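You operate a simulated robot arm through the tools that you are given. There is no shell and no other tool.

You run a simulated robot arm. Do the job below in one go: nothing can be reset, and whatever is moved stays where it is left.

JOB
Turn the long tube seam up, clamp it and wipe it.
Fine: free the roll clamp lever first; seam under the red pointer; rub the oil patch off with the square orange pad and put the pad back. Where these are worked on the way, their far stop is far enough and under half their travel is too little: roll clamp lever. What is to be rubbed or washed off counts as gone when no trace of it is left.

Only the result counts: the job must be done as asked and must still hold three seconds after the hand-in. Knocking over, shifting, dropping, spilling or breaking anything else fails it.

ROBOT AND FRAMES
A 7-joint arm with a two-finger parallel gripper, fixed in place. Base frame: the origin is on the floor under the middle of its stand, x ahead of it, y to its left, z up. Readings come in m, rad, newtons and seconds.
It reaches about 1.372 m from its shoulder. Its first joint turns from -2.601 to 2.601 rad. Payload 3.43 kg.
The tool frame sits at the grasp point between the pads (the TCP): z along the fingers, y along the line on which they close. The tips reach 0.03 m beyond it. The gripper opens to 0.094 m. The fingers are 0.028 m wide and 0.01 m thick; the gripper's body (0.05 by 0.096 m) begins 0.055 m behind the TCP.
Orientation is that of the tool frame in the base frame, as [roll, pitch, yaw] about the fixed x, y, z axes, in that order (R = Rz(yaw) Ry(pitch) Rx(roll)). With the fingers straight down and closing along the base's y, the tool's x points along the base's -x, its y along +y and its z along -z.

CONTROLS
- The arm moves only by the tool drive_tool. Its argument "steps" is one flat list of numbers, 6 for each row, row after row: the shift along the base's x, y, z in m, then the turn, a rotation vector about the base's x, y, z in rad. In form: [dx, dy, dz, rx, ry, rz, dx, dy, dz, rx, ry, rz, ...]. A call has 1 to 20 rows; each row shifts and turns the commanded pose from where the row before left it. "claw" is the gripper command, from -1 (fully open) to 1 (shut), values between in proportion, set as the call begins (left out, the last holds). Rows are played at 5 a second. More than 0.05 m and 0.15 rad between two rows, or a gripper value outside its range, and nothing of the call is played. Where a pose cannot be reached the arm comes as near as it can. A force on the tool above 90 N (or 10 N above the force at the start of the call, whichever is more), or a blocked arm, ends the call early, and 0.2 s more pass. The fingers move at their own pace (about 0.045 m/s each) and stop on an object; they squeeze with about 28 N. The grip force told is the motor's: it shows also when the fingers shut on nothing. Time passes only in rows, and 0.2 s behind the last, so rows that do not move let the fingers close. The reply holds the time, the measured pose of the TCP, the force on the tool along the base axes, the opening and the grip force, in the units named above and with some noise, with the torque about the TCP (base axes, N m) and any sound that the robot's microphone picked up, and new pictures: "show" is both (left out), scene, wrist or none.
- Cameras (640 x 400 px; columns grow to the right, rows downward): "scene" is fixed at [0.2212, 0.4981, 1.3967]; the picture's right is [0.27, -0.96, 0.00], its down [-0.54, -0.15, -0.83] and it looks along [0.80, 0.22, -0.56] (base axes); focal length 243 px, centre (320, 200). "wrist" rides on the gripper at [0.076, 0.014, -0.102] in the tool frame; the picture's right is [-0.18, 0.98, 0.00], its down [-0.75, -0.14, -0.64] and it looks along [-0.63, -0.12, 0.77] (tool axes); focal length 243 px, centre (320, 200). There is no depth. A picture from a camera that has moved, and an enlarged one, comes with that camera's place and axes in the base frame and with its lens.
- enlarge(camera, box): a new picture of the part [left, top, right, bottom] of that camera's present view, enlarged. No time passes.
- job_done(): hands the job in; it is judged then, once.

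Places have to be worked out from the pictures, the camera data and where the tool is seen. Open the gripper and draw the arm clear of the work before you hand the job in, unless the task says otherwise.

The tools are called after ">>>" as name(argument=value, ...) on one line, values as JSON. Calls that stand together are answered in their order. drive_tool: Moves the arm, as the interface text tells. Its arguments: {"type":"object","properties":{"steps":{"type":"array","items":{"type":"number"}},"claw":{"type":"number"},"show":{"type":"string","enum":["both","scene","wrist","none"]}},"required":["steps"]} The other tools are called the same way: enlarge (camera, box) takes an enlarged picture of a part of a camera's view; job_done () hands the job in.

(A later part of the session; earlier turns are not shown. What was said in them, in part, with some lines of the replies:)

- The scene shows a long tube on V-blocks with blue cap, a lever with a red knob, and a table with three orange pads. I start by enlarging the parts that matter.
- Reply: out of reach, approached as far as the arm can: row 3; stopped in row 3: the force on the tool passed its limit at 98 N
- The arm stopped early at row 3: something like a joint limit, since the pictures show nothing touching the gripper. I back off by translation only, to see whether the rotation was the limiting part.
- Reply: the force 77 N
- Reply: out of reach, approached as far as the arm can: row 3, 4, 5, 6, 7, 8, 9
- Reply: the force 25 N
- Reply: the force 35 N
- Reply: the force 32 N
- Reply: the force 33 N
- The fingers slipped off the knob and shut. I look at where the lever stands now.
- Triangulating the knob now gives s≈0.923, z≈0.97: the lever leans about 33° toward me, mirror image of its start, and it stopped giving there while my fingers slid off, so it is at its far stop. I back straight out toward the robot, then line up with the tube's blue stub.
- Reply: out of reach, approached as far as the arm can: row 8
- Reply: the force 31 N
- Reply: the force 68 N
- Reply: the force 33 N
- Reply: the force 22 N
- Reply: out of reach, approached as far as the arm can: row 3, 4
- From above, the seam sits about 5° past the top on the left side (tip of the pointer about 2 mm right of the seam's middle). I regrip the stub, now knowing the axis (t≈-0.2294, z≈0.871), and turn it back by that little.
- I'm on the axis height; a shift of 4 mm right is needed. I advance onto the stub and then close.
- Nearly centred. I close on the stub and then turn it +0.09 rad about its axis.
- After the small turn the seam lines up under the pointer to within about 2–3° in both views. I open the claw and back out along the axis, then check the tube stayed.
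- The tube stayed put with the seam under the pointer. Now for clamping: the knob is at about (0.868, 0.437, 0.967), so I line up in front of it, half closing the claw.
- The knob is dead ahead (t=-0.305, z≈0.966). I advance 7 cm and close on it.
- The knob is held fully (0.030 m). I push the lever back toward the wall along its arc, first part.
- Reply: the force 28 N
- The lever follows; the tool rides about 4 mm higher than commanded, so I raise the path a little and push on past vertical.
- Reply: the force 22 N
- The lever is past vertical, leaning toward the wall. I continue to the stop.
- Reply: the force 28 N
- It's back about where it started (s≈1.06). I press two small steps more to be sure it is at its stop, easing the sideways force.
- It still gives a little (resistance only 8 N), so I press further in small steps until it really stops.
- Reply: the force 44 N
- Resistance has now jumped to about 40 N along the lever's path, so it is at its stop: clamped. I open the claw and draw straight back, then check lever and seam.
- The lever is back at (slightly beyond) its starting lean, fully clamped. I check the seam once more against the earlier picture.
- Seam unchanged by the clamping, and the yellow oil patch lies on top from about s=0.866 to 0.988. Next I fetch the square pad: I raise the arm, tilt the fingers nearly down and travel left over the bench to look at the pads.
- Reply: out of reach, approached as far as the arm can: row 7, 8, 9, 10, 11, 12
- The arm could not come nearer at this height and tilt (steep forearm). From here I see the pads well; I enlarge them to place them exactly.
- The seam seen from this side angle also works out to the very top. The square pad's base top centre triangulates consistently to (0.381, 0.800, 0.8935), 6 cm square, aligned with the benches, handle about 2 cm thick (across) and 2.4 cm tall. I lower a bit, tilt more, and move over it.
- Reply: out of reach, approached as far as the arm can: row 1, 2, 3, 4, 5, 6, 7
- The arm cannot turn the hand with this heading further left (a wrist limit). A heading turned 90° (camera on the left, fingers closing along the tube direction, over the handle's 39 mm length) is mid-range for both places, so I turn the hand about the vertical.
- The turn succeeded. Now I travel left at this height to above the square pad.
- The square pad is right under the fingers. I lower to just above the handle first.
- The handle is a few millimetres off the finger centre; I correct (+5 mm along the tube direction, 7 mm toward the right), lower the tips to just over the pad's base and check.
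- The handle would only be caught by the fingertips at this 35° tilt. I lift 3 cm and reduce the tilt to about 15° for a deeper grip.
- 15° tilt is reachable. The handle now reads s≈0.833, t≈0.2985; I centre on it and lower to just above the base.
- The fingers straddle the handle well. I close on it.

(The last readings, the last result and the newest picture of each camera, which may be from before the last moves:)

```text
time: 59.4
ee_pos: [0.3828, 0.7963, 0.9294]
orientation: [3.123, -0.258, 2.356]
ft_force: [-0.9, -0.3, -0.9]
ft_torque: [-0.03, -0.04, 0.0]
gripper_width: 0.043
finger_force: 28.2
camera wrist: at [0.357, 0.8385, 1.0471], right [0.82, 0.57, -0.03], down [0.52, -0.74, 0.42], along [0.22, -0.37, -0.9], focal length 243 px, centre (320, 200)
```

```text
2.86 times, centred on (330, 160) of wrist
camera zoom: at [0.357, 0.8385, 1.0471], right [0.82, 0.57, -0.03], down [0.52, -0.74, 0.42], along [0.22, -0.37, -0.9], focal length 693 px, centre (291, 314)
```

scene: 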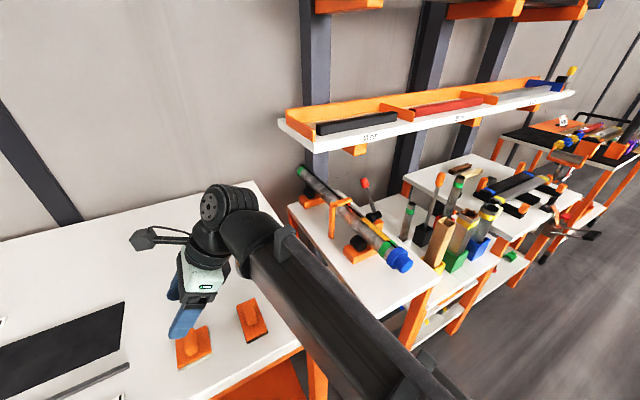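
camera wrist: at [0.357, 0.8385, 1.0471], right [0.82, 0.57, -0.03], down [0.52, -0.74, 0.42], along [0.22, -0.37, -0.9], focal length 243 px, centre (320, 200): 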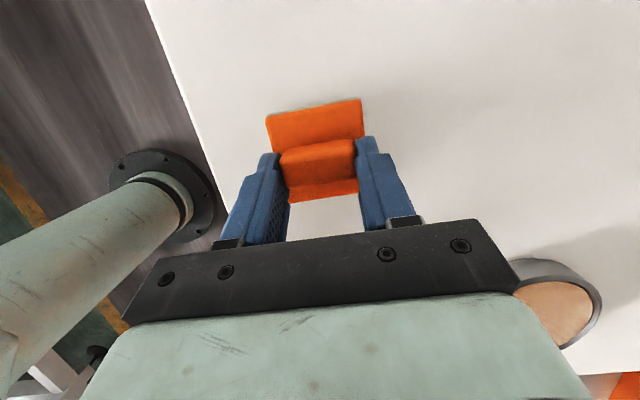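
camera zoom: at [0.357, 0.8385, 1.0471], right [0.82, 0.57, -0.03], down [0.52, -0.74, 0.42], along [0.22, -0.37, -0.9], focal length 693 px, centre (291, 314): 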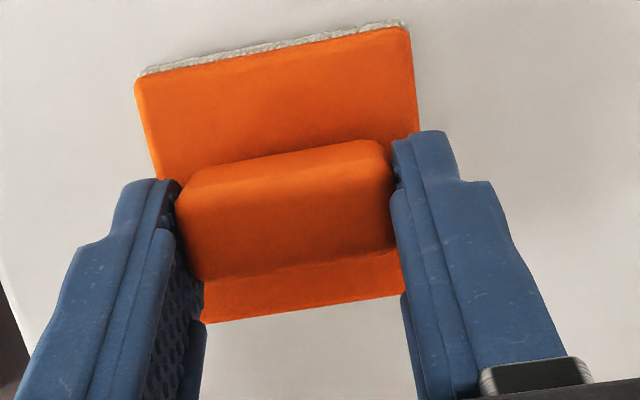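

The pad is held (0.043 m across). I lift it 9 cm and carry it over to above the tube's oil patch.

>>> drive_tool(steps=[0, 0, 0.02, 0, 0, 0, 0, 0, 0.035, 0, 0, 0, 0, 0, 0.035, 0, 0, 0, 0.035, -0.0272, 0, 0, 0, 0, 0.035, -0.0272, 0, 0, 0, 0, 0.035, -0.0272, 0, 0, 0, 0, 0.035, -0.0272, 0, 0, 0, 0, 0.035, -0.0272, 0, 0, 0, 0, 0.035, -0.0272, 0, 0, 0, 0, 0.035, -0.0272, 0, 0, 0, 0, 0.035, -0.0272, 0, 0, 0, 0, 0.035, -0.0272, 0, 0, 0, 0, 0.035, -0.0272, 0, 0, 0, 0, 0.035, -0.0272, 0, 0, 0, 0, 0.035, -0.0272, 0, 0, 0, 0])

```text
time: 62.5
ee_pos: [0.7982, 0.4691, 1.0207]
orientation: [3.121, -0.257, 2.357]
ft_force: [-0.1, 0.3, 0.1]
ft_torque: [-0.01, -0.03, 0.04]
gripper_width: 0.0431
finger_force: 28.6
camera wrist: at [0.773, 0.5107, 1.1383], right [0.82, 0.57, -0.03], down [0.52, -0.74, 0.42], along [0.22, -0.37, -0.9], focal length 243 px, centre (320, 200)
```

scene: 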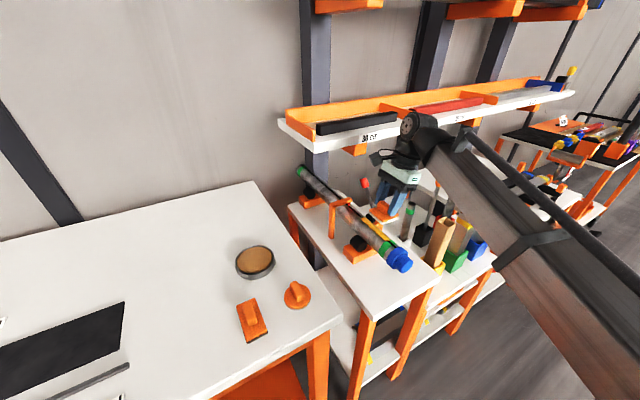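
wrist: 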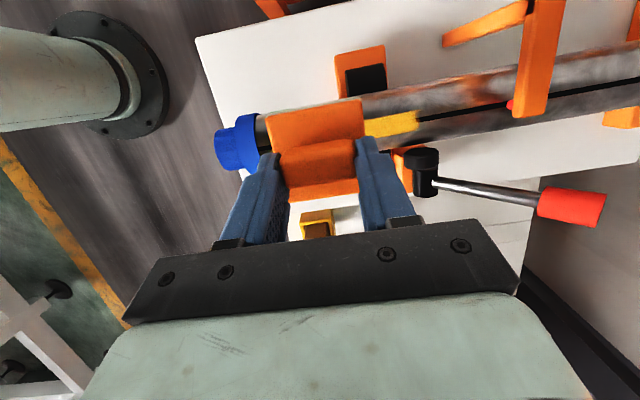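

The pad hangs over the tube near the patch. I look closer from both cameras before lowering.

>>> enlarge(camera="scene", box=[340, 180, 430, 260])

>>> enlarge(camera="wrist", box=[200, 60, 440, 230])

```text
5.00 times, centred on (385, 220) of scene
camera zoom: at [0.2212, 0.4981, 1.3967], right [0.27, -0.96, 0.0], down [-0.54, -0.15, -0.83], along [0.8, 0.22, -0.56], focal length 1214 px, centre (-5, 100)
```

zoom: 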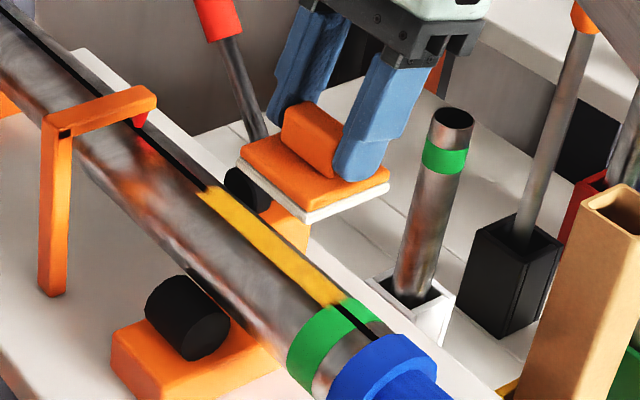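

```text
2.35 times, centred on (320, 145) of wrist
camera zoom: at [0.773, 0.5107, 1.1383], right [0.82, 0.57, -0.03], down [0.52, -0.74, 0.42], along [0.22, -0.37, -0.9], focal length 571 px, centre (320, 329)
```

zoom: 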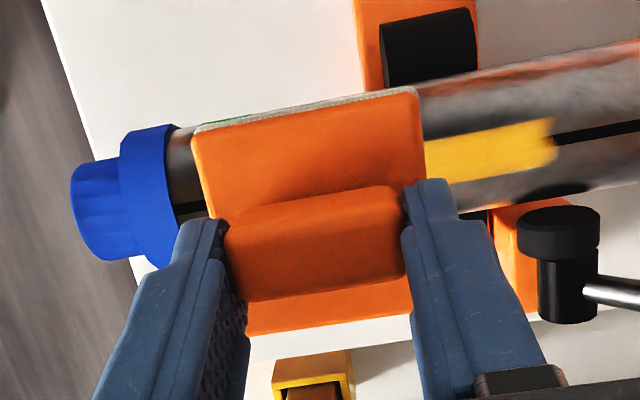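

The pad hangs level. Before wiping toward the wall I check how close the wrist joint is to the shelf.

>>> enlarge(camera="scene", box=[340, 90, 480, 220])

```text
3.08 times, centred on (410, 155) of scene
camera zoom: at [0.2212, 0.4981, 1.3967], right [0.27, -0.96, 0.0], down [-0.54, -0.15, -0.83], along [0.8, 0.22, -0.56], focal length 747 px, centre (43, 338)
```

zoom: 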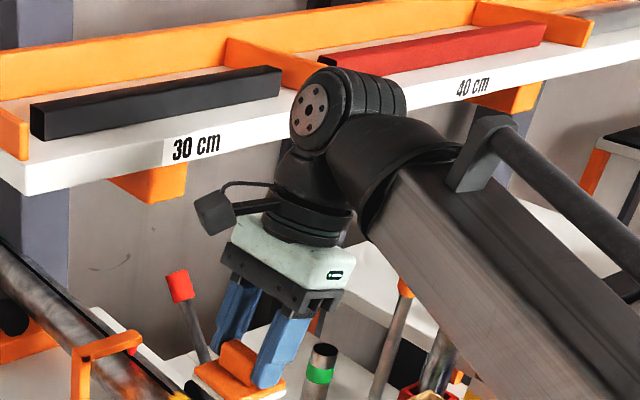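

The wrist joint has enough room (about 5 cm even at the far end of the stroke). I lower the pad over the near part of the patch, stopping just above.

>>> drive_tool(steps=[0.0032, -0.0004, -0.025, 0, 0, 0, 0, 0, -0.025, 0, 0, 0, 0, 0, -0.01, 0, 0, 0], show="wrist")

>>> enlarge(camera="scene", box=[350, 190, 420, 260])

```text
time: 63.4
ee_pos: [0.8052, 0.4653, 0.9602]
orientation: [3.12, -0.258, 2.357]
ft_force: [-0.4, -0.3, -0.2]
ft_torque: [0.0, 0.02, 0.04]
gripper_width: 0.0429
finger_force: 27.7
camera wrist: at [0.7798, 0.5079, 1.0774], right [0.82, 0.57, -0.03], down [0.52, -0.74, 0.43], along [0.22, -0.37, -0.9], focal length 243 px, centre (320, 200)
```

wrist: 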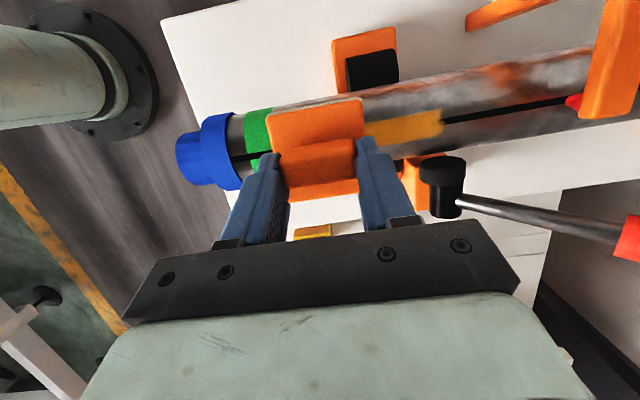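

```text
5.71 times, centred on (385, 225) of scene
camera zoom: at [0.2212, 0.4981, 1.3967], right [0.27, -0.96, 0.0], down [-0.54, -0.15, -0.83], along [0.8, 0.22, -0.56], focal length 1388 px, centre (-51, 57)
```

zoom: 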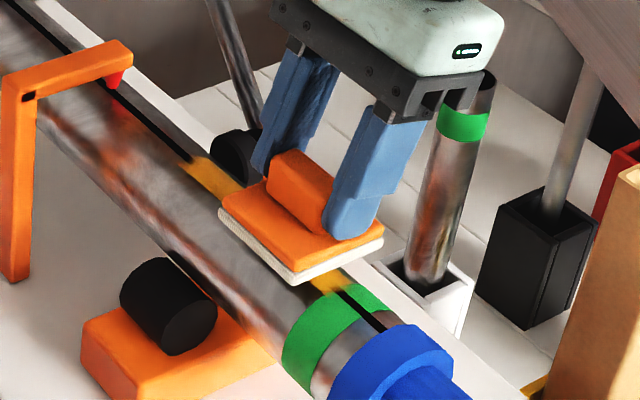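

The pad is a centimetre above the tube, 5 mm too far right; I correct and lower in 2 mm steps until it touches.

>>> drive_tool(steps=[-0.0035, 0.0035, -0.002, 0, 0, 0, 0, 0, -0.003, 0, 0, 0, 0, 0, -0.002, 0, 0, 0], show="none")

>>> enlarge(camera="scene", box=[350, 190, 420, 260])

```text
time: 64.2
ee_pos: [0.8024, 0.4722, 0.9521]
orientation: [3.124, -0.259, 2.356]
ft_force: [-0.2, -0.1, 0.0]
ft_torque: [0.01, 0.0, 0.0]
gripper_width: 0.0429
finger_force: 28.1
```

```text
5.71 times, centred on (385, 225) of scene
camera zoom: at [0.2212, 0.4981, 1.3967], right [0.27, -0.96, 0.0], down [-0.54, -0.15, -0.83], along [0.8, 0.22, -0.56], focal length 1388 px, centre (-51, 57)
```

zoom: 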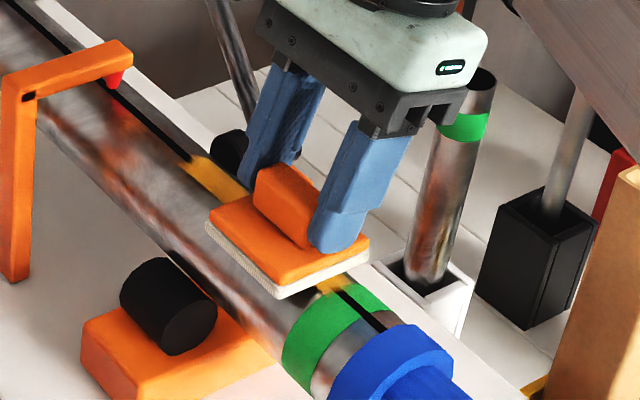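

No contact yet; I go on lowering in 2 mm steps.

>>> drive_tool(steps=[0, 0, -0.002, 0, 0, 0, 0, 0, -0.002, 0, 0, 0], show="none")

>>> drive_tool(steps=[0, 0, -0.002, 0, 0, 0], show="none")

>>> drive_tool(steps=[0, 0, -0.0015, 0, 0, 0], show="none")

```text
time: 64.8
ee_pos: [0.802, 0.471, 0.9504]
orientation: [3.12, -0.262, 2.355]
ft_force: [-1.9, -0.5, 16.4]
ft_torque: [-0.37, 0.45, -0.05]
gripper_width: 0.0428
finger_force: 27.9
```

```text
time: 65.2
ee_pos: [0.8017, 0.4701, 0.9484]
orientation: [3.118, -0.258, 2.355]
ft_force: [3.9, 1.3, 36.3]
ft_torque: [-0.19, 0.27, 0.01]
gripper_width: 0.0432
finger_force: 27.6
```

```text
time: 65.5
ee_pos: [0.8014, 0.4725, 0.9478]
orientation: [3.119, -0.258, 2.355]
ft_force: [5.8, 2.0, 52.9]
ft_torque: [-0.44, 0.45, 0.02]
gripper_width: 0.0432
finger_force: 28.7
```

Contact found at about z=0.951; I pressed to 53 N, which is more than needed. I ease up to roughly 15 N and wipe along the tube: back over the near end, then forward over the whole patch.

>>> drive_tool(steps=[0, 0, 0.0035, 0, 0, 0, -0.0057, -0.0057, 0, 0, 0, 0, -0.0057, -0.0057, 0, 0, 0, 0, 0.0071, 0.0071, 0, 0, 0, 0, 0.0071, 0.0071, 0, 0, 0, 0, 0.0071, 0.0071, 0, 0, 0, 0, 0.0071, 0.0071, 0, 0, 0, 0, 0.0071, 0.0071, 0, 0, 0, 0])

>>> enlarge(camera="scene", box=[340, 190, 420, 260])

```text
time: 67.3
ee_pos: [0.8256, 0.4968, 0.9496]
orientation: [3.123, -0.258, 2.357]
ft_force: [-3.8, -4.8, 7.3]
ft_torque: [-0.34, 0.36, -0.01]
gripper_width: 0.0431
finger_force: 28.5
camera wrist: at [0.8005, 0.5389, 1.0661], right [0.82, 0.56, -0.03], down [0.52, -0.74, 0.43], along [0.22, -0.37, -0.9], focal length 243 px, centre (320, 200)
```

scene: 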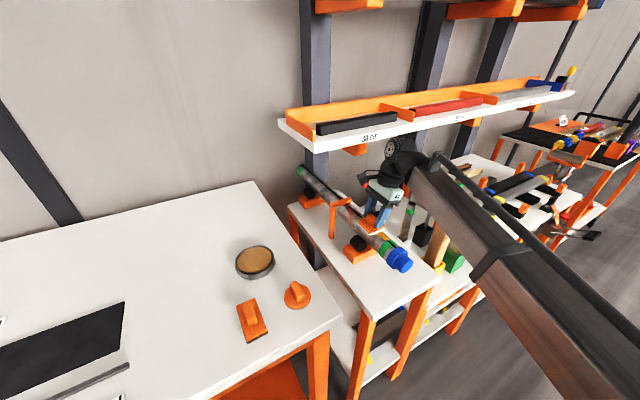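
wrist: 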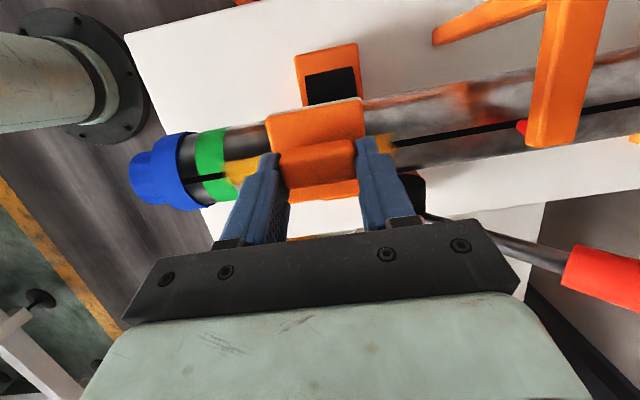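

```text
5.71 times, centred on (380, 225) of scene
camera zoom: at [0.2212, 0.4981, 1.3967], right [0.27, -0.96, 0.0], down [-0.54, -0.15, -0.83], along [0.8, 0.22, -0.56], focal length 1388 px, centre (-23, 57)
```

zoom: 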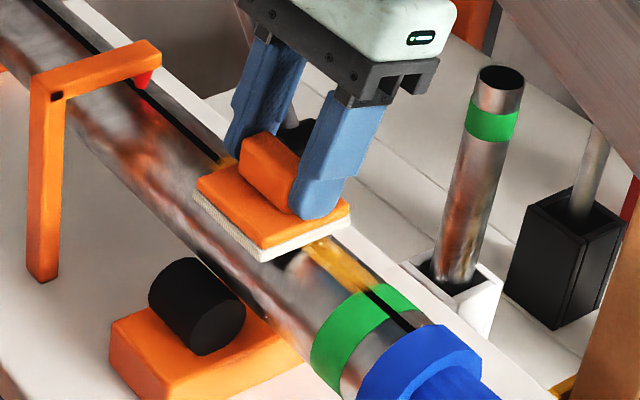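

The patch is fading under the pad already. I press a little more and do full strokes over the entire patch.

>>> drive_tool(steps=[0, 0, -0.0012, 0, 0, 0, 0.0072, 0.0072, 0, 0, 0, 0, 0.0072, 0.0072, 0, 0, 0, 0, 0.0072, 0.0072, 0, 0, 0, 0, -0.0073, -0.0073, 0, 0, 0, 0, -0.0073, -0.0073, 0, 0, 0, 0, -0.0073, -0.0073, 0, 0, 0, 0, -0.0073, -0.0073, 0, 0, 0, 0, -0.0073, -0.0073, 0, 0, 0, 0, -0.0073, -0.0073, 0, 0, 0, 0, -0.0073, -0.0073, 0, 0, 0, 0, -0.0073, -0.0073, 0, 0, 0, 0])

>>> enlarge(camera="scene", box=[340, 190, 420, 260])

>>> enlarge(camera="wrist", box=[200, 60, 440, 210])

```text
time: 70.0
ee_pos: [0.7894, 0.4606, 0.9485]
orientation: [3.109, -0.259, 2.357]
ft_force: [28.8, 30.7, 64.4]
ft_torque: [0.2, 0.13, -0.14]
gripper_width: 0.0431
finger_force: 28.2
camera wrist: at [0.7628, 0.5013, 1.066], right [0.83, 0.56, -0.02], down [0.52, -0.75, 0.42], along [0.23, -0.36, -0.91], focal length 243 px, centre (320, 200)
```

scene: 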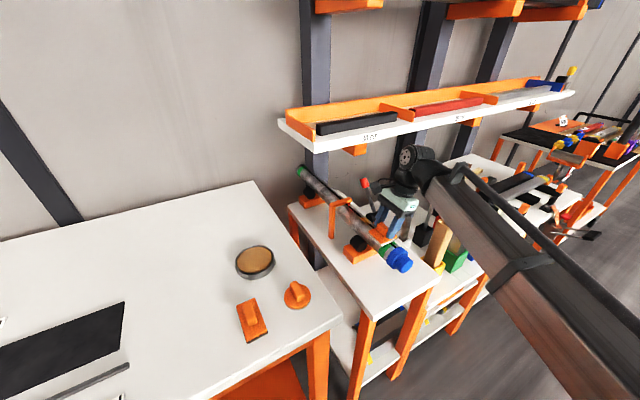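
wrist: 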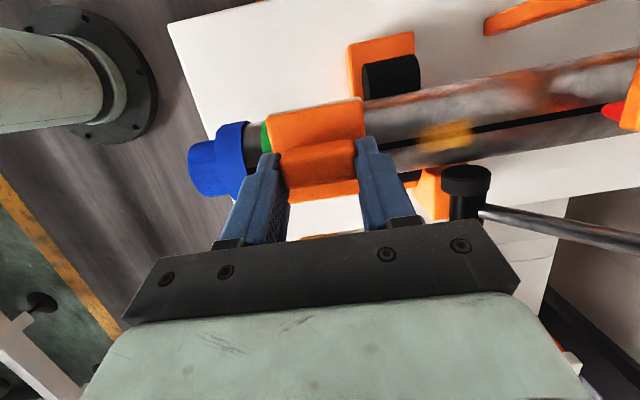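

```text
5.71 times, centred on (380, 225) of scene
camera zoom: at [0.2212, 0.4981, 1.3967], right [0.27, -0.96, 0.0], down [-0.54, -0.15, -0.83], along [0.8, 0.22, -0.56], focal length 1388 px, centre (-23, 57)
```

zoom: 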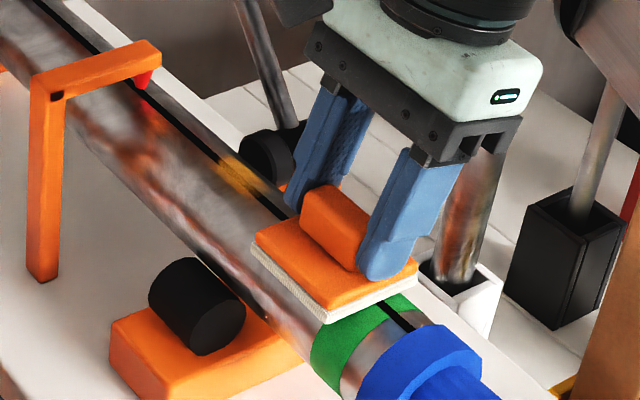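

```text
2.67 times, centred on (320, 135) of wrist
camera zoom: at [0.7628, 0.5013, 1.066], right [0.83, 0.56, -0.02], down [0.52, -0.75, 0.42], along [0.23, -0.36, -0.91], focal length 647 px, centre (320, 373)
```

zoom: 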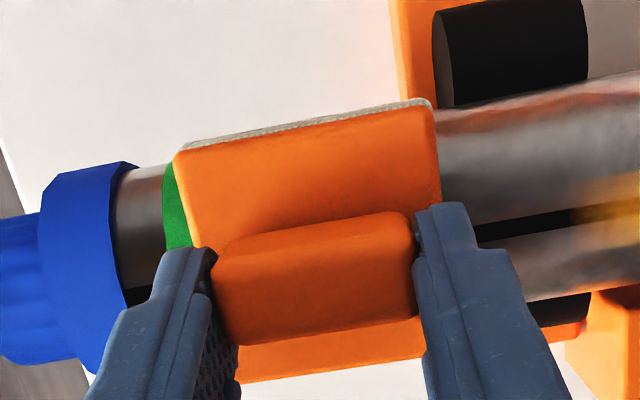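

Most of the patch is gone; what is left is at the far end (near the clamp). At the near end the pad climbed the green band, so the force rose; I lift off slightly, move forward and rub the far end with moderate pressure.

>>> drive_tool(steps=[0, 0, 0.004, 0, 0, 0, 0.0073, 0.0073, 0, 0, 0, 0, 0.0073, 0.0073, 0, 0, 0, 0, 0.0073, 0.0073, 0, 0, 0, 0, 0.0073, 0.0073, 0, 0, 0, 0, 0.0073, 0.0073, -0.002, 0, 0, 0, 0.0053, 0.0053, -0.002, 0, 0, 0, 0.0053, 0.0053, 0, 0, 0, 0, 0.0053, 0.0053, 0, 0, 0, 0, 0.0053, 0.0053, 0, 0, 0, 0], show="none")

>>> enlarge(camera="scene", box=[340, 190, 420, 260])

```text
time: 72.2
ee_pos: [0.844, 0.5161, 0.9488]
orientation: [3.124, -0.261, 2.356]
ft_force: [-12.5, -13.0, 23.5]
ft_torque: [-1.09, 1.14, 0.07]
gripper_width: 0.0429
finger_force: 27.8
```

```text
5.71 times, centred on (380, 225) of scene
camera zoom: at [0.2212, 0.4981, 1.3967], right [0.27, -0.96, 0.0], down [-0.54, -0.15, -0.83], along [0.8, 0.22, -0.56], focal length 1388 px, centre (-23, 57)
```

zoom: 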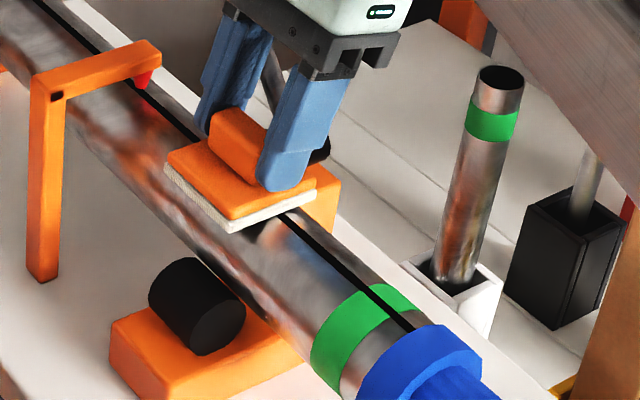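

The near part is wiped clean. I rub back and forth over the far end.

>>> drive_tool(steps=[-0.0071, -0.0071, 0, 0, 0, 0, -0.0071, -0.0071, 0, 0, 0, 0, -0.0071, -0.0071, 0, 0, 0, 0, 0.0073, 0.0073, 0, 0, 0, 0, 0.0073, 0.0073, 0, 0, 0, 0, 0.0073, 0.0073, 0, 0, 0, 0, -0.0071, -0.0071, 0, 0, 0, 0, -0.0071, -0.0071, 0, 0, 0, 0, -0.0071, -0.0071, 0, 0, 0, 0, 0.0073, 0.0073, 0, 0, 0, 0, 0.0073, 0.0073, 0, 0, 0, 0, 0.0073, 0.0073, 0, 0, 0, 0, -0.0071, -0.0071, 0, 0, 0, 0, -0.0071, -0.0071, 0, 0, 0, 0, -0.0071, -0.0071, 0, 0, 0, 0], show="wrist")

>>> enlarge(camera="scene", box=[340, 190, 420, 260])

>>> enlarge(camera="wrist", box=[200, 60, 500, 210])

```text
time: 75.3
ee_pos: [0.8269, 0.4997, 0.948]
orientation: [3.116, -0.26, 2.358]
ft_force: [16.5, 16.1, 34.4]
ft_torque: [0.06, -0.03, -0.08]
gripper_width: 0.0431
finger_force: 28.2
camera wrist: at [0.801, 0.5408, 1.0659], right [0.82, 0.57, -0.02], down [0.52, -0.74, 0.42], along [0.22, -0.36, -0.91], focal length 243 px, centre (320, 200)
```

wrist: 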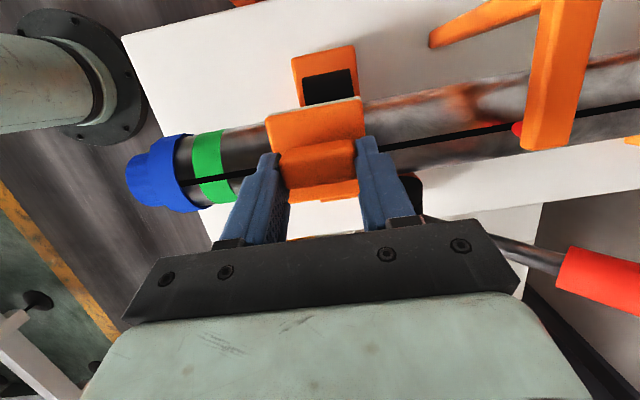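

```text
5.71 times, centred on (380, 225) of scene
camera zoom: at [0.2212, 0.4981, 1.3967], right [0.27, -0.96, 0.0], down [-0.54, -0.15, -0.83], along [0.8, 0.22, -0.56], focal length 1388 px, centre (-23, 57)
```

zoom: 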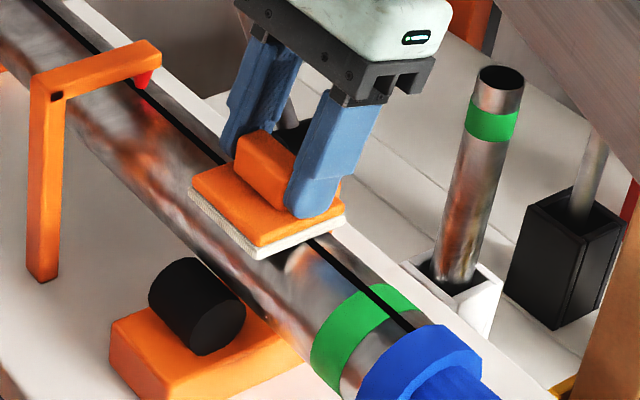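

```text
2.13 times, centred on (350, 135) of wrist
camera zoom: at [0.801, 0.5408, 1.0659], right [0.82, 0.57, -0.02], down [0.52, -0.74, 0.42], along [0.22, -0.36, -0.91], focal length 518 px, centre (256, 339)
```

zoom: 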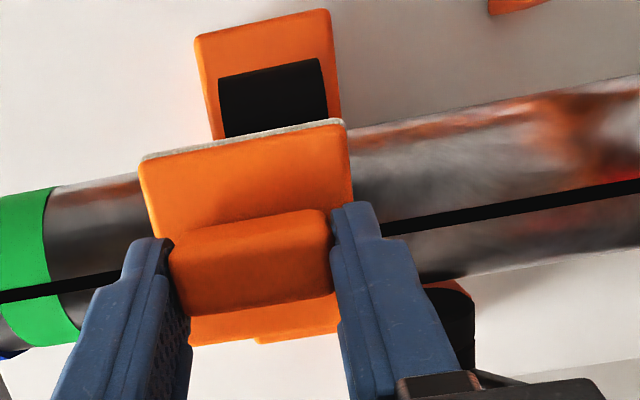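

Both ends look clean; the middle is under the pad. I do one more full stroke back and forth with lighter pressure, then lift off to inspect.

>>> drive_tool(steps=[0, 0, 0.0015, 0, 0, 0, -0.0067, -0.0067, 0, 0, 0, 0, -0.0067, -0.0067, 0, 0, 0, 0, -0.0067, -0.0067, 0, 0, 0, 0, -0.0067, -0.0067, 0, 0, 0, 0, 0.0071, 0.0071, 0, 0, 0, 0, 0.0071, 0.0071, 0, 0, 0, 0, 0.0071, 0.0071, -0.0005, 0, 0, 0, 0.0071, 0.0071, -0.0005, 0, 0, 0, 0.0071, 0.0071, 0, 0, 0, 0, 0.0071, 0.0071, 0, 0, 0, 0, -0.0071, -0.0071, 0, 0, 0, 0, -0.0071, -0.0071, 0, 0, 0, 0, 0, 0, 0.015, 0, 0, 0, 0, 0, 0.03, 0, 0, 0, -0.01, 0.01, 0.03, 0, 0, 0], show="both")

>>> enlarge(camera="scene", box=[340, 195, 410, 260])

>>> enlarge(camera="wrist", box=[140, 60, 540, 230])

```text
time: 78.8
ee_pos: [0.821, 0.5082, 1.0224]
orientation: [3.123, -0.258, 2.354]
ft_force: [-0.7, 0.2, 0.1]
ft_torque: [0.01, -0.01, 0.01]
gripper_width: 0.0427
finger_force: 27.7
camera wrist: at [0.7953, 0.551, 1.1402], right [0.82, 0.56, -0.03], down [0.52, -0.74, 0.42], along [0.22, -0.37, -0.9], focal length 243 px, centre (320, 200)
```

scene: 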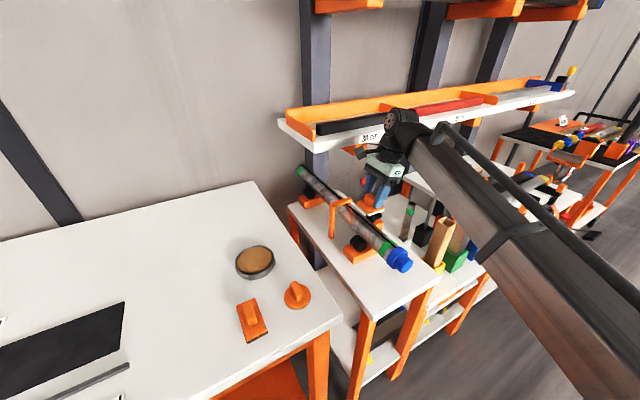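
wrist: 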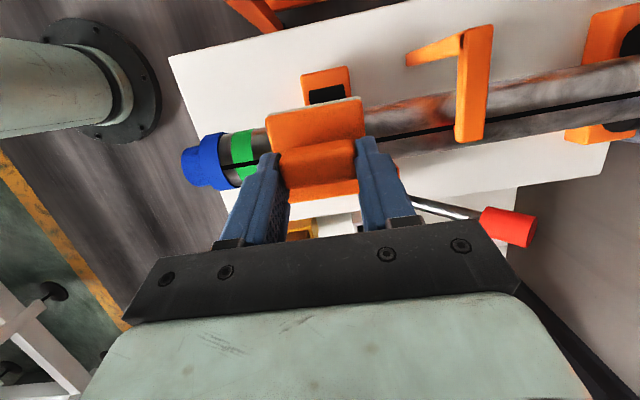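

```text
6.15 times, centred on (375, 228) of scene
camera zoom: at [0.2212, 0.4981, 1.3967], right [0.27, -0.96, 0.0], down [-0.54, -0.15, -0.83], along [0.8, 0.22, -0.56], focal length 1495 px, centre (-18, 31)
```

zoom: 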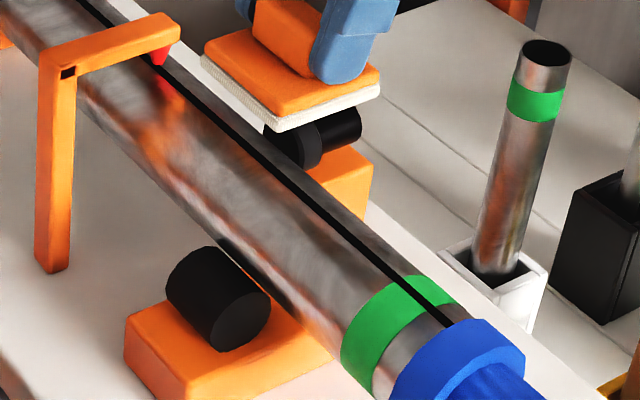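

```text
1.60 times, centred on (340, 145) of wrist
camera zoom: at [0.7953, 0.551, 1.1402], right [0.82, 0.56, -0.03], down [0.52, -0.74, 0.42], along [0.22, -0.37, -0.9], focal length 388 px, centre (288, 288)
```

zoom: 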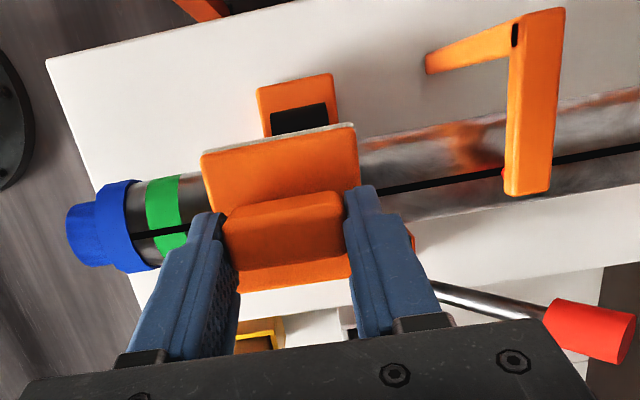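

The yellow is gone along the whole seam. I zoom in finely to make sure there's no trace left.

>>> enlarge(camera="scene", box=[355, 208, 385, 235])

>>> enlarge(camera="scene", box=[370, 222, 400, 250])

>>> enlarge(camera="scene", box=[336, 192, 366, 222])

```text
14.81 times, centred on (370, 222) of scene
camera zoom: at [0.2212, 0.4981, 1.3967], right [0.27, -0.96, 0.0], down [-0.54, -0.15, -0.83], along [0.8, 0.22, -0.56], focal length 3599 px, centre (-421, -118)
```

zoom: 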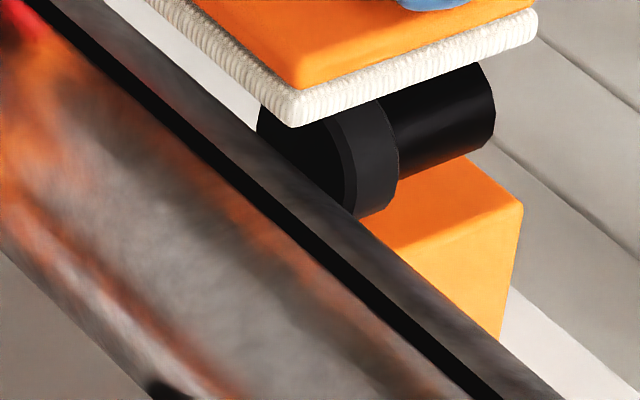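

```text
14.29 times, centred on (385, 236) of scene
camera zoom: at [0.2212, 0.4981, 1.3967], right [0.27, -0.96, 0.0], down [-0.54, -0.15, -0.83], along [0.8, 0.22, -0.56], focal length 3470 px, centre (-609, -314)
```

zoom: 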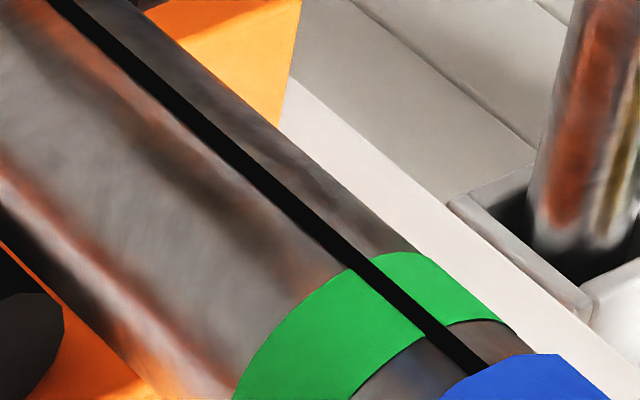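

```text
13.33 times, centred on (351, 207) of scene
camera zoom: at [0.2212, 0.4981, 1.3967], right [0.27, -0.96, 0.0], down [-0.54, -0.15, -0.83], along [0.8, 0.22, -0.56], focal length 3239 px, centre (-93, 107)
```

zoom: 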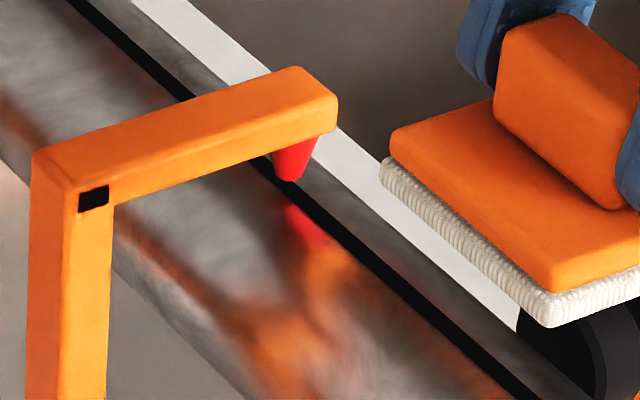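

The tube is clean and the seam still under the pointer. I carry the pad back to above its place.

>>> drive_tool(steps=[-0.0365, 0.024, 0, 0, 0, 0, -0.0365, 0.024, 0, 0, 0, 0, -0.0365, 0.024, 0, 0, 0, 0, -0.0365, 0.024, 0, 0, 0, 0, -0.0365, 0.024, 0, 0, 0, 0, -0.0365, 0.024, 0, 0, 0, 0, -0.0365, 0.024, 0, 0, 0, 0, -0.0365, 0.024, 0, 0, 0, 0, -0.0365, 0.024, 0, 0, 0, 0, -0.0365, 0.024, 0, 0, 0, 0, -0.0365, 0.024, 0, 0, 0, 0, -0.0365, 0.024, 0, 0, 0, 0, 0, 0, 0, 0, 0, 0])

```text
time: 81.5
ee_pos: [0.3772, 0.7978, 1.0235]
orientation: [3.123, -0.259, 2.354]
ft_force: [-0.1, -0.3, -1.1]
ft_torque: [0.01, 0.01, -0.02]
gripper_width: 0.0428
finger_force: 27.7
camera wrist: at [0.3521, 0.8393, 1.1413], right [0.82, 0.56, -0.03], down [0.52, -0.74, 0.42], along [0.22, -0.37, -0.9], focal length 243 px, centre (320, 200)
```

scene: 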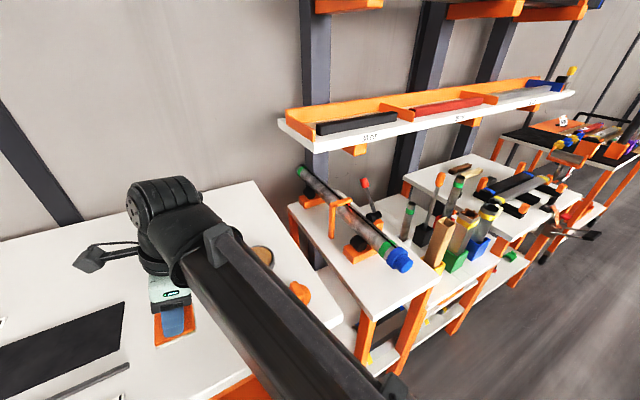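
wrist: 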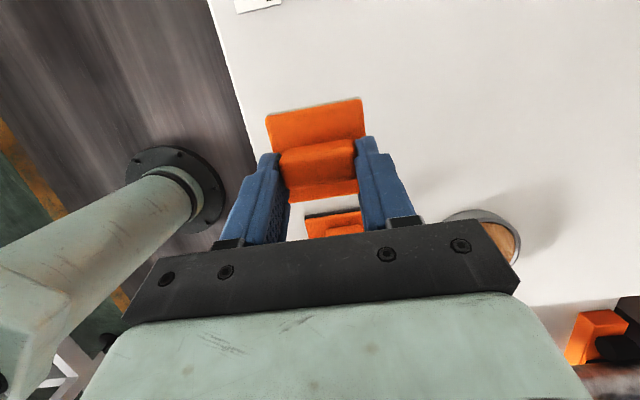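

I correct by 6 mm, and lower to about 1 cm above the bench at the recorded pick-up spot.

>>> drive_tool(steps=[0.0056, -0.0015, -0.03, 0, 0, 0, 0, 0, -0.03, 0, 0, 0, 0, 0, -0.02, 0, 0, 0, 0, 0, 0, 0, 0, 0], show="wrist")

>>> enlarge(camera="scene", box=[140, 280, 240, 380])

```text
time: 82.5
ee_pos: [0.3848, 0.795, 0.9419]
orientation: [3.119, -0.258, 2.356]
ft_force: [0.5, 0.4, -0.1]
ft_torque: [-0.02, -0.02, 0.03]
gripper_width: 0.043
finger_force: 28.0
camera wrist: at [0.3584, 0.8371, 1.0595], right [0.82, 0.57, -0.03], down [0.52, -0.74, 0.42], along [0.22, -0.36, -0.9], focal length 243 px, centre (320, 200)
```

wrist: 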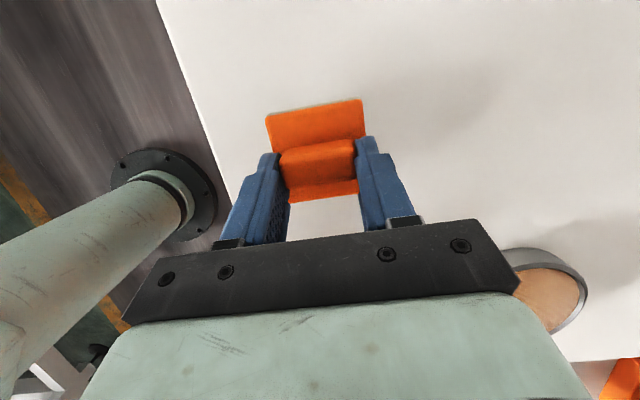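

```text
4.00 times, centred on (190, 330) of scene
camera zoom: at [0.2212, 0.4981, 1.3967], right [0.27, -0.96, 0.0], down [-0.54, -0.15, -0.83], along [0.8, 0.22, -0.56], focal length 972 px, centre (840, -320)
```

zoom: 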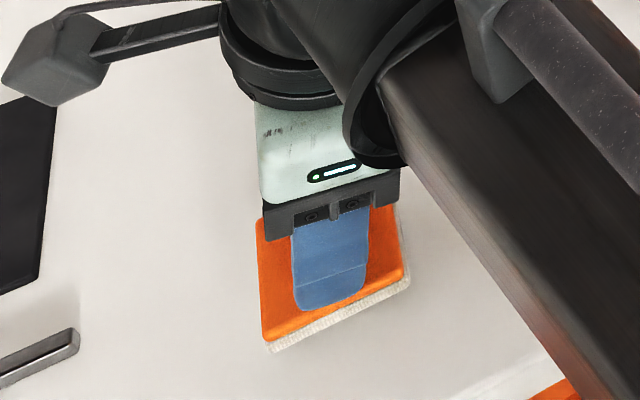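

It's within 2 mm of the spot. I lower the last centimetre in small steps, watching the force.

>>> drive_tool(steps=[-0.0018, 0.0012, -0.004, 0, 0, 0, 0, 0, -0.004, 0, 0, 0, 0, 0, -0.003, 0, 0, 0], show="none")

>>> drive_tool(steps=[0, 0, -0.0015, 0, 0, 0], show="none")

```text
time: 83.3
ee_pos: [0.3844, 0.7983, 0.9318]
orientation: [3.122, -0.257, 2.356]
ft_force: [0.8, -0.2, -0.6]
ft_torque: [-0.01, 0.01, -0.04]
gripper_width: 0.043
finger_force: 28.4
```

```text
time: 83.8
ee_pos: [0.3834, 0.7975, 0.931]
orientation: [3.123, -0.257, 2.356]
ft_force: [0.2, 0.7, -1.0]
ft_torque: [0.01, 0.03, -0.03]
gripper_width: 0.0428
finger_force: 28.1
```

No contact yet at z=0.931 (picked up at 0.9294). I go down in 1 mm steps until it touches.

>>> drive_tool(steps=[0, 0, -0.001, 0, 0, 0, 0, 0, 0, 0, 0, 0], show="none")

>>> drive_tool(steps=[0, 0, -0.001, 0, 0, 0, 0, 0, 0, 0, 0, 0], show="none")

>>> enlarge(camera="scene", box=[165, 300, 235, 380])

```text
time: 84.3
ee_pos: [0.3838, 0.7968, 0.9293]
orientation: [3.123, -0.258, 2.356]
ft_force: [-0.6, -0.1, -1.2]
ft_torque: [0.0, 0.01, 0.0]
gripper_width: 0.0428
finger_force: 28.1
```

```text
time: 85.0
ee_pos: [0.3846, 0.7975, 0.929]
orientation: [3.121, -0.26, 2.356]
ft_force: [3.0, 0.4, 15.2]
ft_torque: [-0.59, -0.11, 0.12]
gripper_width: 0.043
finger_force: 27.9
```

```text
5.00 times, centred on (200, 340) of scene
camera zoom: at [0.2212, 0.4981, 1.3967], right [0.27, -0.96, 0.0], down [-0.54, -0.15, -0.83], along [0.8, 0.22, -0.56], focal length 1214 px, centre (920, -500)
```

zoom: 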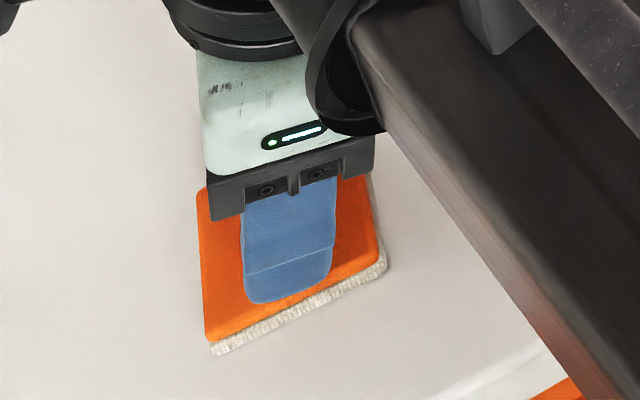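

The pad touches down with 15 N at the pick-up height and its corners match the original picture. I ease off and open the claw.

>>> drive_tool(steps=[0, 0, 0.001, 0, 0, 0, 0, 0, 0, 0, 0, 0], show="none")

>>> drive_tool(steps=[0, 0, 0, 0, 0, 0, 0, 0, 0, 0, 0, 0, 0, 0, 0, 0, 0, 0], claw=-0.4, show="wrist")

```text
time: 85.5
ee_pos: [0.3834, 0.7973, 0.9297]
orientation: [3.122, -0.258, 2.357]
ft_force: [1.1, -0.5, 3.3]
ft_torque: [-0.15, -0.1, 0.08]
gripper_width: 0.043
finger_force: 27.9
```

```text
time: 86.3
ee_pos: [0.3838, 0.7979, 0.9279]
orientation: [3.122, -0.259, 2.356]
ft_force: [0.6, 0.0, 0.1]
ft_torque: [-0.01, 0.03, 0.02]
gripper_width: 0.066
finger_force: 0.0
camera wrist: at [0.3579, 0.8393, 1.0467], right [0.82, 0.57, -0.03], down [0.52, -0.74, 0.42], along [0.22, -0.37, -0.9], focal length 243 px, centre (320, 200)
```

wrist: 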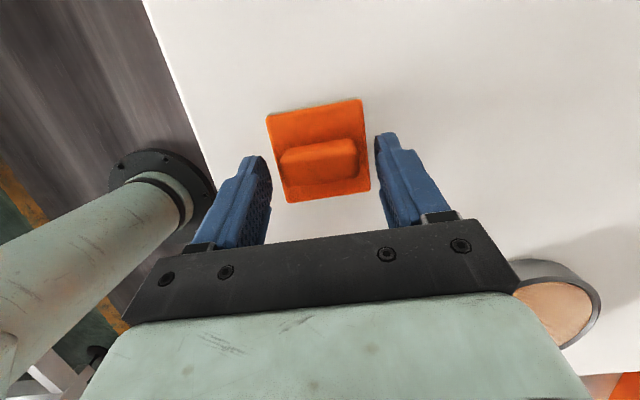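

Released, the pad sits as it was before. I lift straight up.

>>> drive_tool(steps=[0, 0, 0.015, 0, 0, 0, 0, 0, 0.025, 0, 0, 0, 0, 0, 0.03, 0, 0, 0, 0, 0, 0.03, 0, 0, 0])

>>> enlarge(camera="wrist", box=[200, 60, 440, 230])

```text
time: 87.3
ee_pos: [0.3834, 0.7974, 1.0275]
orientation: [3.123, -0.258, 2.353]
ft_force: [0.5, -0.2, 0.1]
ft_torque: [0.01, 0.0, -0.02]
gripper_width: 0.0659
finger_force: 0.1
camera wrist: at [0.3581, 0.8386, 1.1454], right [0.82, 0.56, -0.03], down [0.52, -0.74, 0.42], along [0.22, -0.37, -0.9], focal length 243 px, centre (320, 200)
```

scene: 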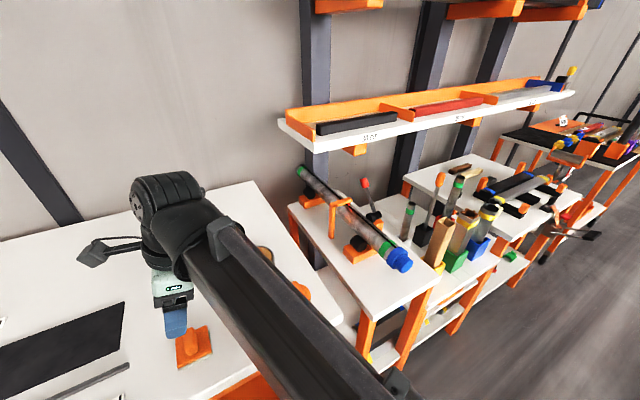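
wrist: 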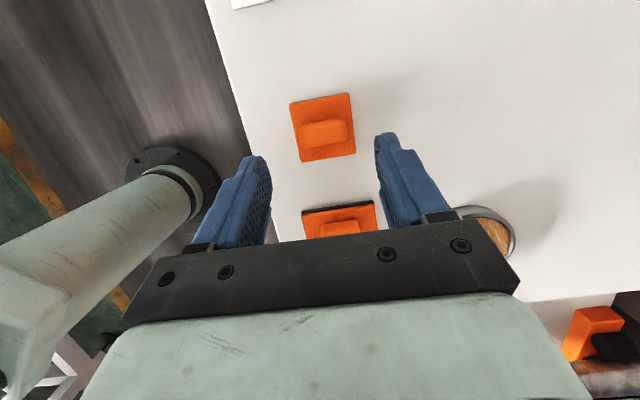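

```text
2.35 times, centred on (320, 145) of wrist
camera zoom: at [0.3581, 0.8386, 1.1454], right [0.82, 0.56, -0.03], down [0.52, -0.74, 0.42], along [0.22, -0.37, -0.9], focal length 571 px, centre (320, 329)
```

zoom: 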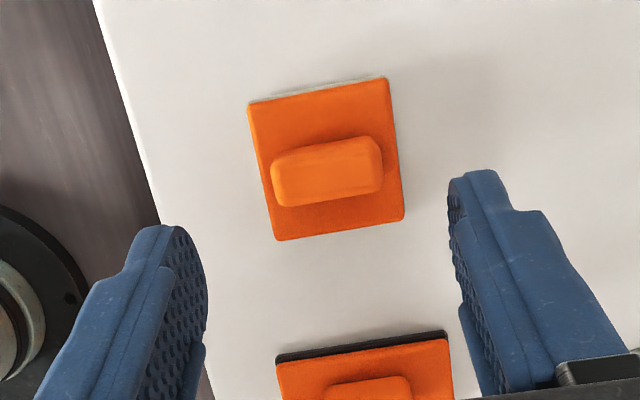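

The pad is back in place and squared as before. I open the claw fully and swing back to near the tube for a last check from above.

>>> drive_tool(steps=[0.0317, -0.0347, 0.005, 0, 0, 0, 0.0317, -0.0347, 0.005, 0, 0, 0, 0.0317, -0.0347, 0.005, 0, 0, 0, 0.0317, -0.0347, 0.005, 0, 0, 0, 0.0317, -0.0347, 0.005, 0, 0, 0, 0.0317, -0.0347, 0.005, 0, 0, 0, 0.0317, -0.0347, 0.005, 0, 0, 0, 0.0317, -0.0347, 0.005, 0, 0, 0, 0.0317, -0.0347, 0.005, 0, 0, 0, 0.0317, -0.0347, 0.005, 0, 0, 0], claw=-1)

>>> enlarge(camera="wrist", box=[240, 40, 480, 190])

>>> enlarge(camera="scene", box=[160, 230, 340, 380])

>>> enlarge(camera="scene", box=[285, 150, 420, 280])

```text
time: 89.5
ee_pos: [0.6988, 0.4534, 1.0809]
orientation: [3.124, -0.262, 2.357]
ft_force: [-1.5, 0.3, -0.6]
ft_torque: [-0.03, -0.04, 0.02]
gripper_width: 0.0939
finger_force: 0.1
camera wrist: at [0.6734, 0.4951, 1.1973], right [0.82, 0.57, -0.03], down [0.52, -0.74, 0.42], along [0.22, -0.36, -0.9], focal length 243 px, centre (320, 200)
```

scene: 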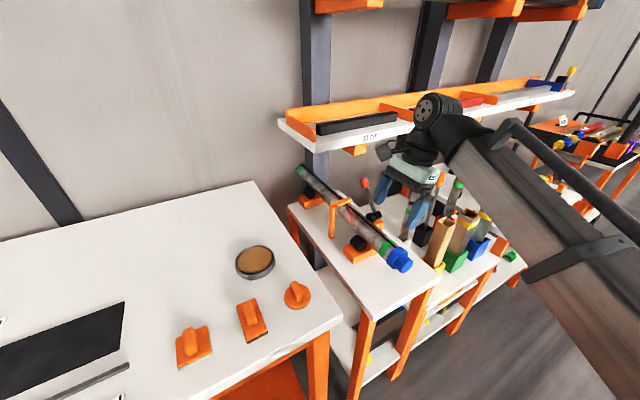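
wrist: 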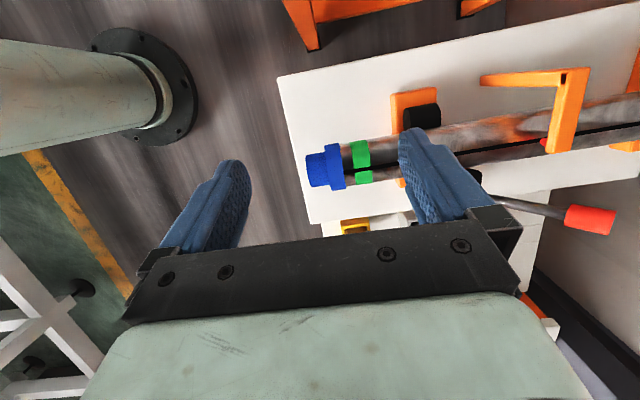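

```text
2.67 times, centred on (360, 115) of wrist
camera zoom: at [0.6734, 0.4951, 1.1973], right [0.82, 0.57, -0.03], down [0.52, -0.74, 0.42], along [0.22, -0.36, -0.9], focal length 647 px, centre (213, 427)
```

zoom: 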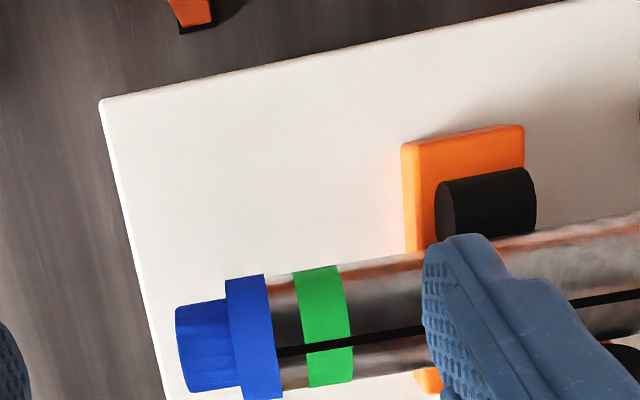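

```text
2.67 times, centred on (250, 305) of scene
camera zoom: at [0.2212, 0.4981, 1.3967], right [0.27, -0.96, 0.0], down [-0.54, -0.15, -0.83], along [0.8, 0.22, -0.56], focal length 648 px, centre (507, -80)
```

zoom: 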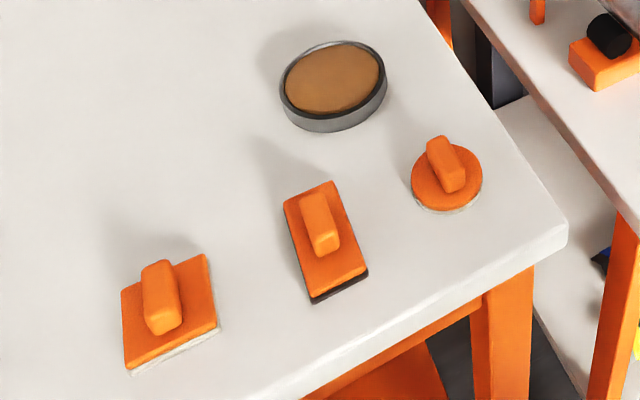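

```text
3.08 times, centred on (352, 215) of scene
camera zoom: at [0.2212, 0.4981, 1.3967], right [0.27, -0.96, 0.0], down [-0.54, -0.15, -0.83], along [0.8, 0.22, -0.56], focal length 747 px, centre (220, 154)
```

zoom: 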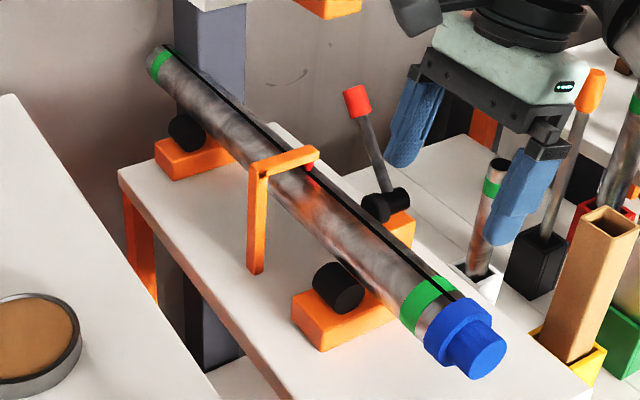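

Everything checks out: pad back exactly in its original outline, patch gone, lever at its stop, and the seam computes to within about 1° of the top from this view too. I raise the open gripper a bit more to stand well clear.

>>> drive_tool(steps=[0, 0, 0.025, 0, 0, 0, 0, 0, 0.025, 0, 0, 0, 0, 0, 0.025, 0, 0, 0])

>>> enlarge(camera="scene", box=[380, 130, 620, 290])

```text
time: 90.3
ee_pos: [0.7001, 0.4489, 1.1516]
orientation: [3.122, -0.258, 2.354]
ft_force: [0.0, -0.4, 0.1]
ft_torque: [-0.01, 0.04, 0.01]
gripper_width: 0.0941
finger_force: 0.1
camera wrist: at [0.6751, 0.4918, 1.2692], right [0.82, 0.56, -0.03], down [0.52, -0.74, 0.42], along [0.22, -0.37, -0.9], focal length 243 px, centre (320, 200)
```

scene: 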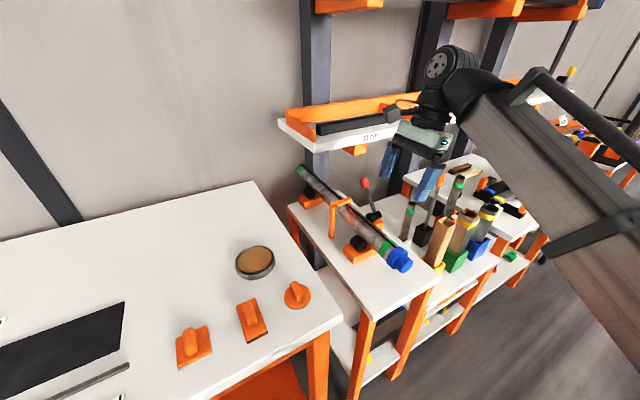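
wrist: 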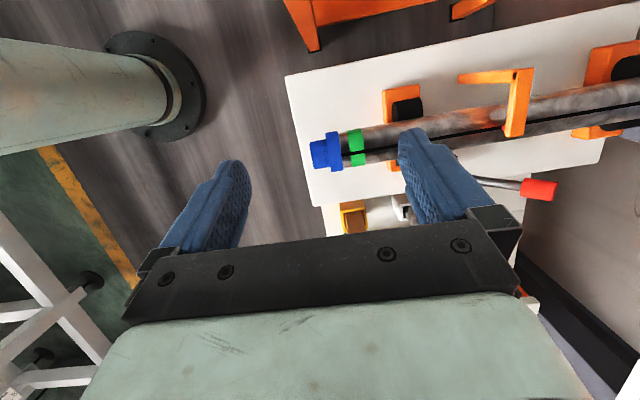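

```text
2.50 times, centred on (500, 210) of scene
camera zoom: at [0.2212, 0.4981, 1.3967], right [0.27, -0.96, 0.0], down [-0.54, -0.15, -0.83], along [0.8, 0.22, -0.56], focal length 607 px, centre (-130, 175)
```

zoom: 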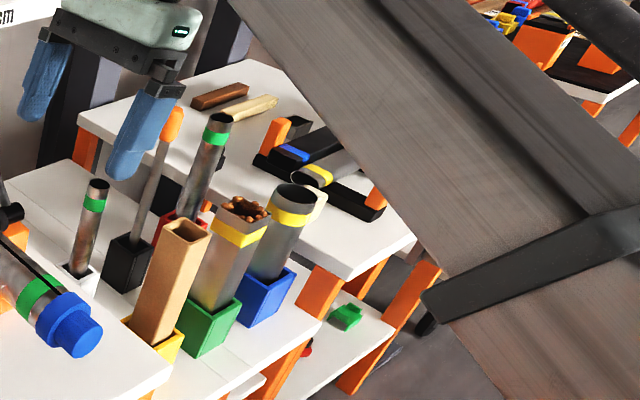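

The gripper is open and well clear, the rack and benches are as at the start, the seam is up under the pointer and clamped, the oil is gone and the pad is back. I hand the job in.

>>> job_done()

```text
The job is handed in.
```

I've handed the job in: the tube is seam up under the red pointer, clamped and wiped, and the square orange pad is back in its place. I don't have the result of the judging, so this is what my own readings and pictures show:

- **Lever:** I pulled the roll clamp lever to its far stop to free it. After turning the tube I pushed it back until it stopped, slightly past where it stood at the start.
- **Seam:** from several views the seam sits within about 1–3° of straight under the pointer. It did not move when I clamped the tube or wiped it.
- **Oil patch:** close-up pictures show no yellow left along the tube.
- **Pad:** it sits where I picked it up, and its outline matches the first picture.
- **Rest of the scene:** nothing else looked shifted. The gripper is open and about 25 cm above the tube.

Early on, the wrist camera pressed against the robot's own forearm twice, once at 98 N, which stopped that call. I backed off and saw no damage. While wiping, the pad pressed on the tube with up to about 64 N near the green band, and the tube stayed put.
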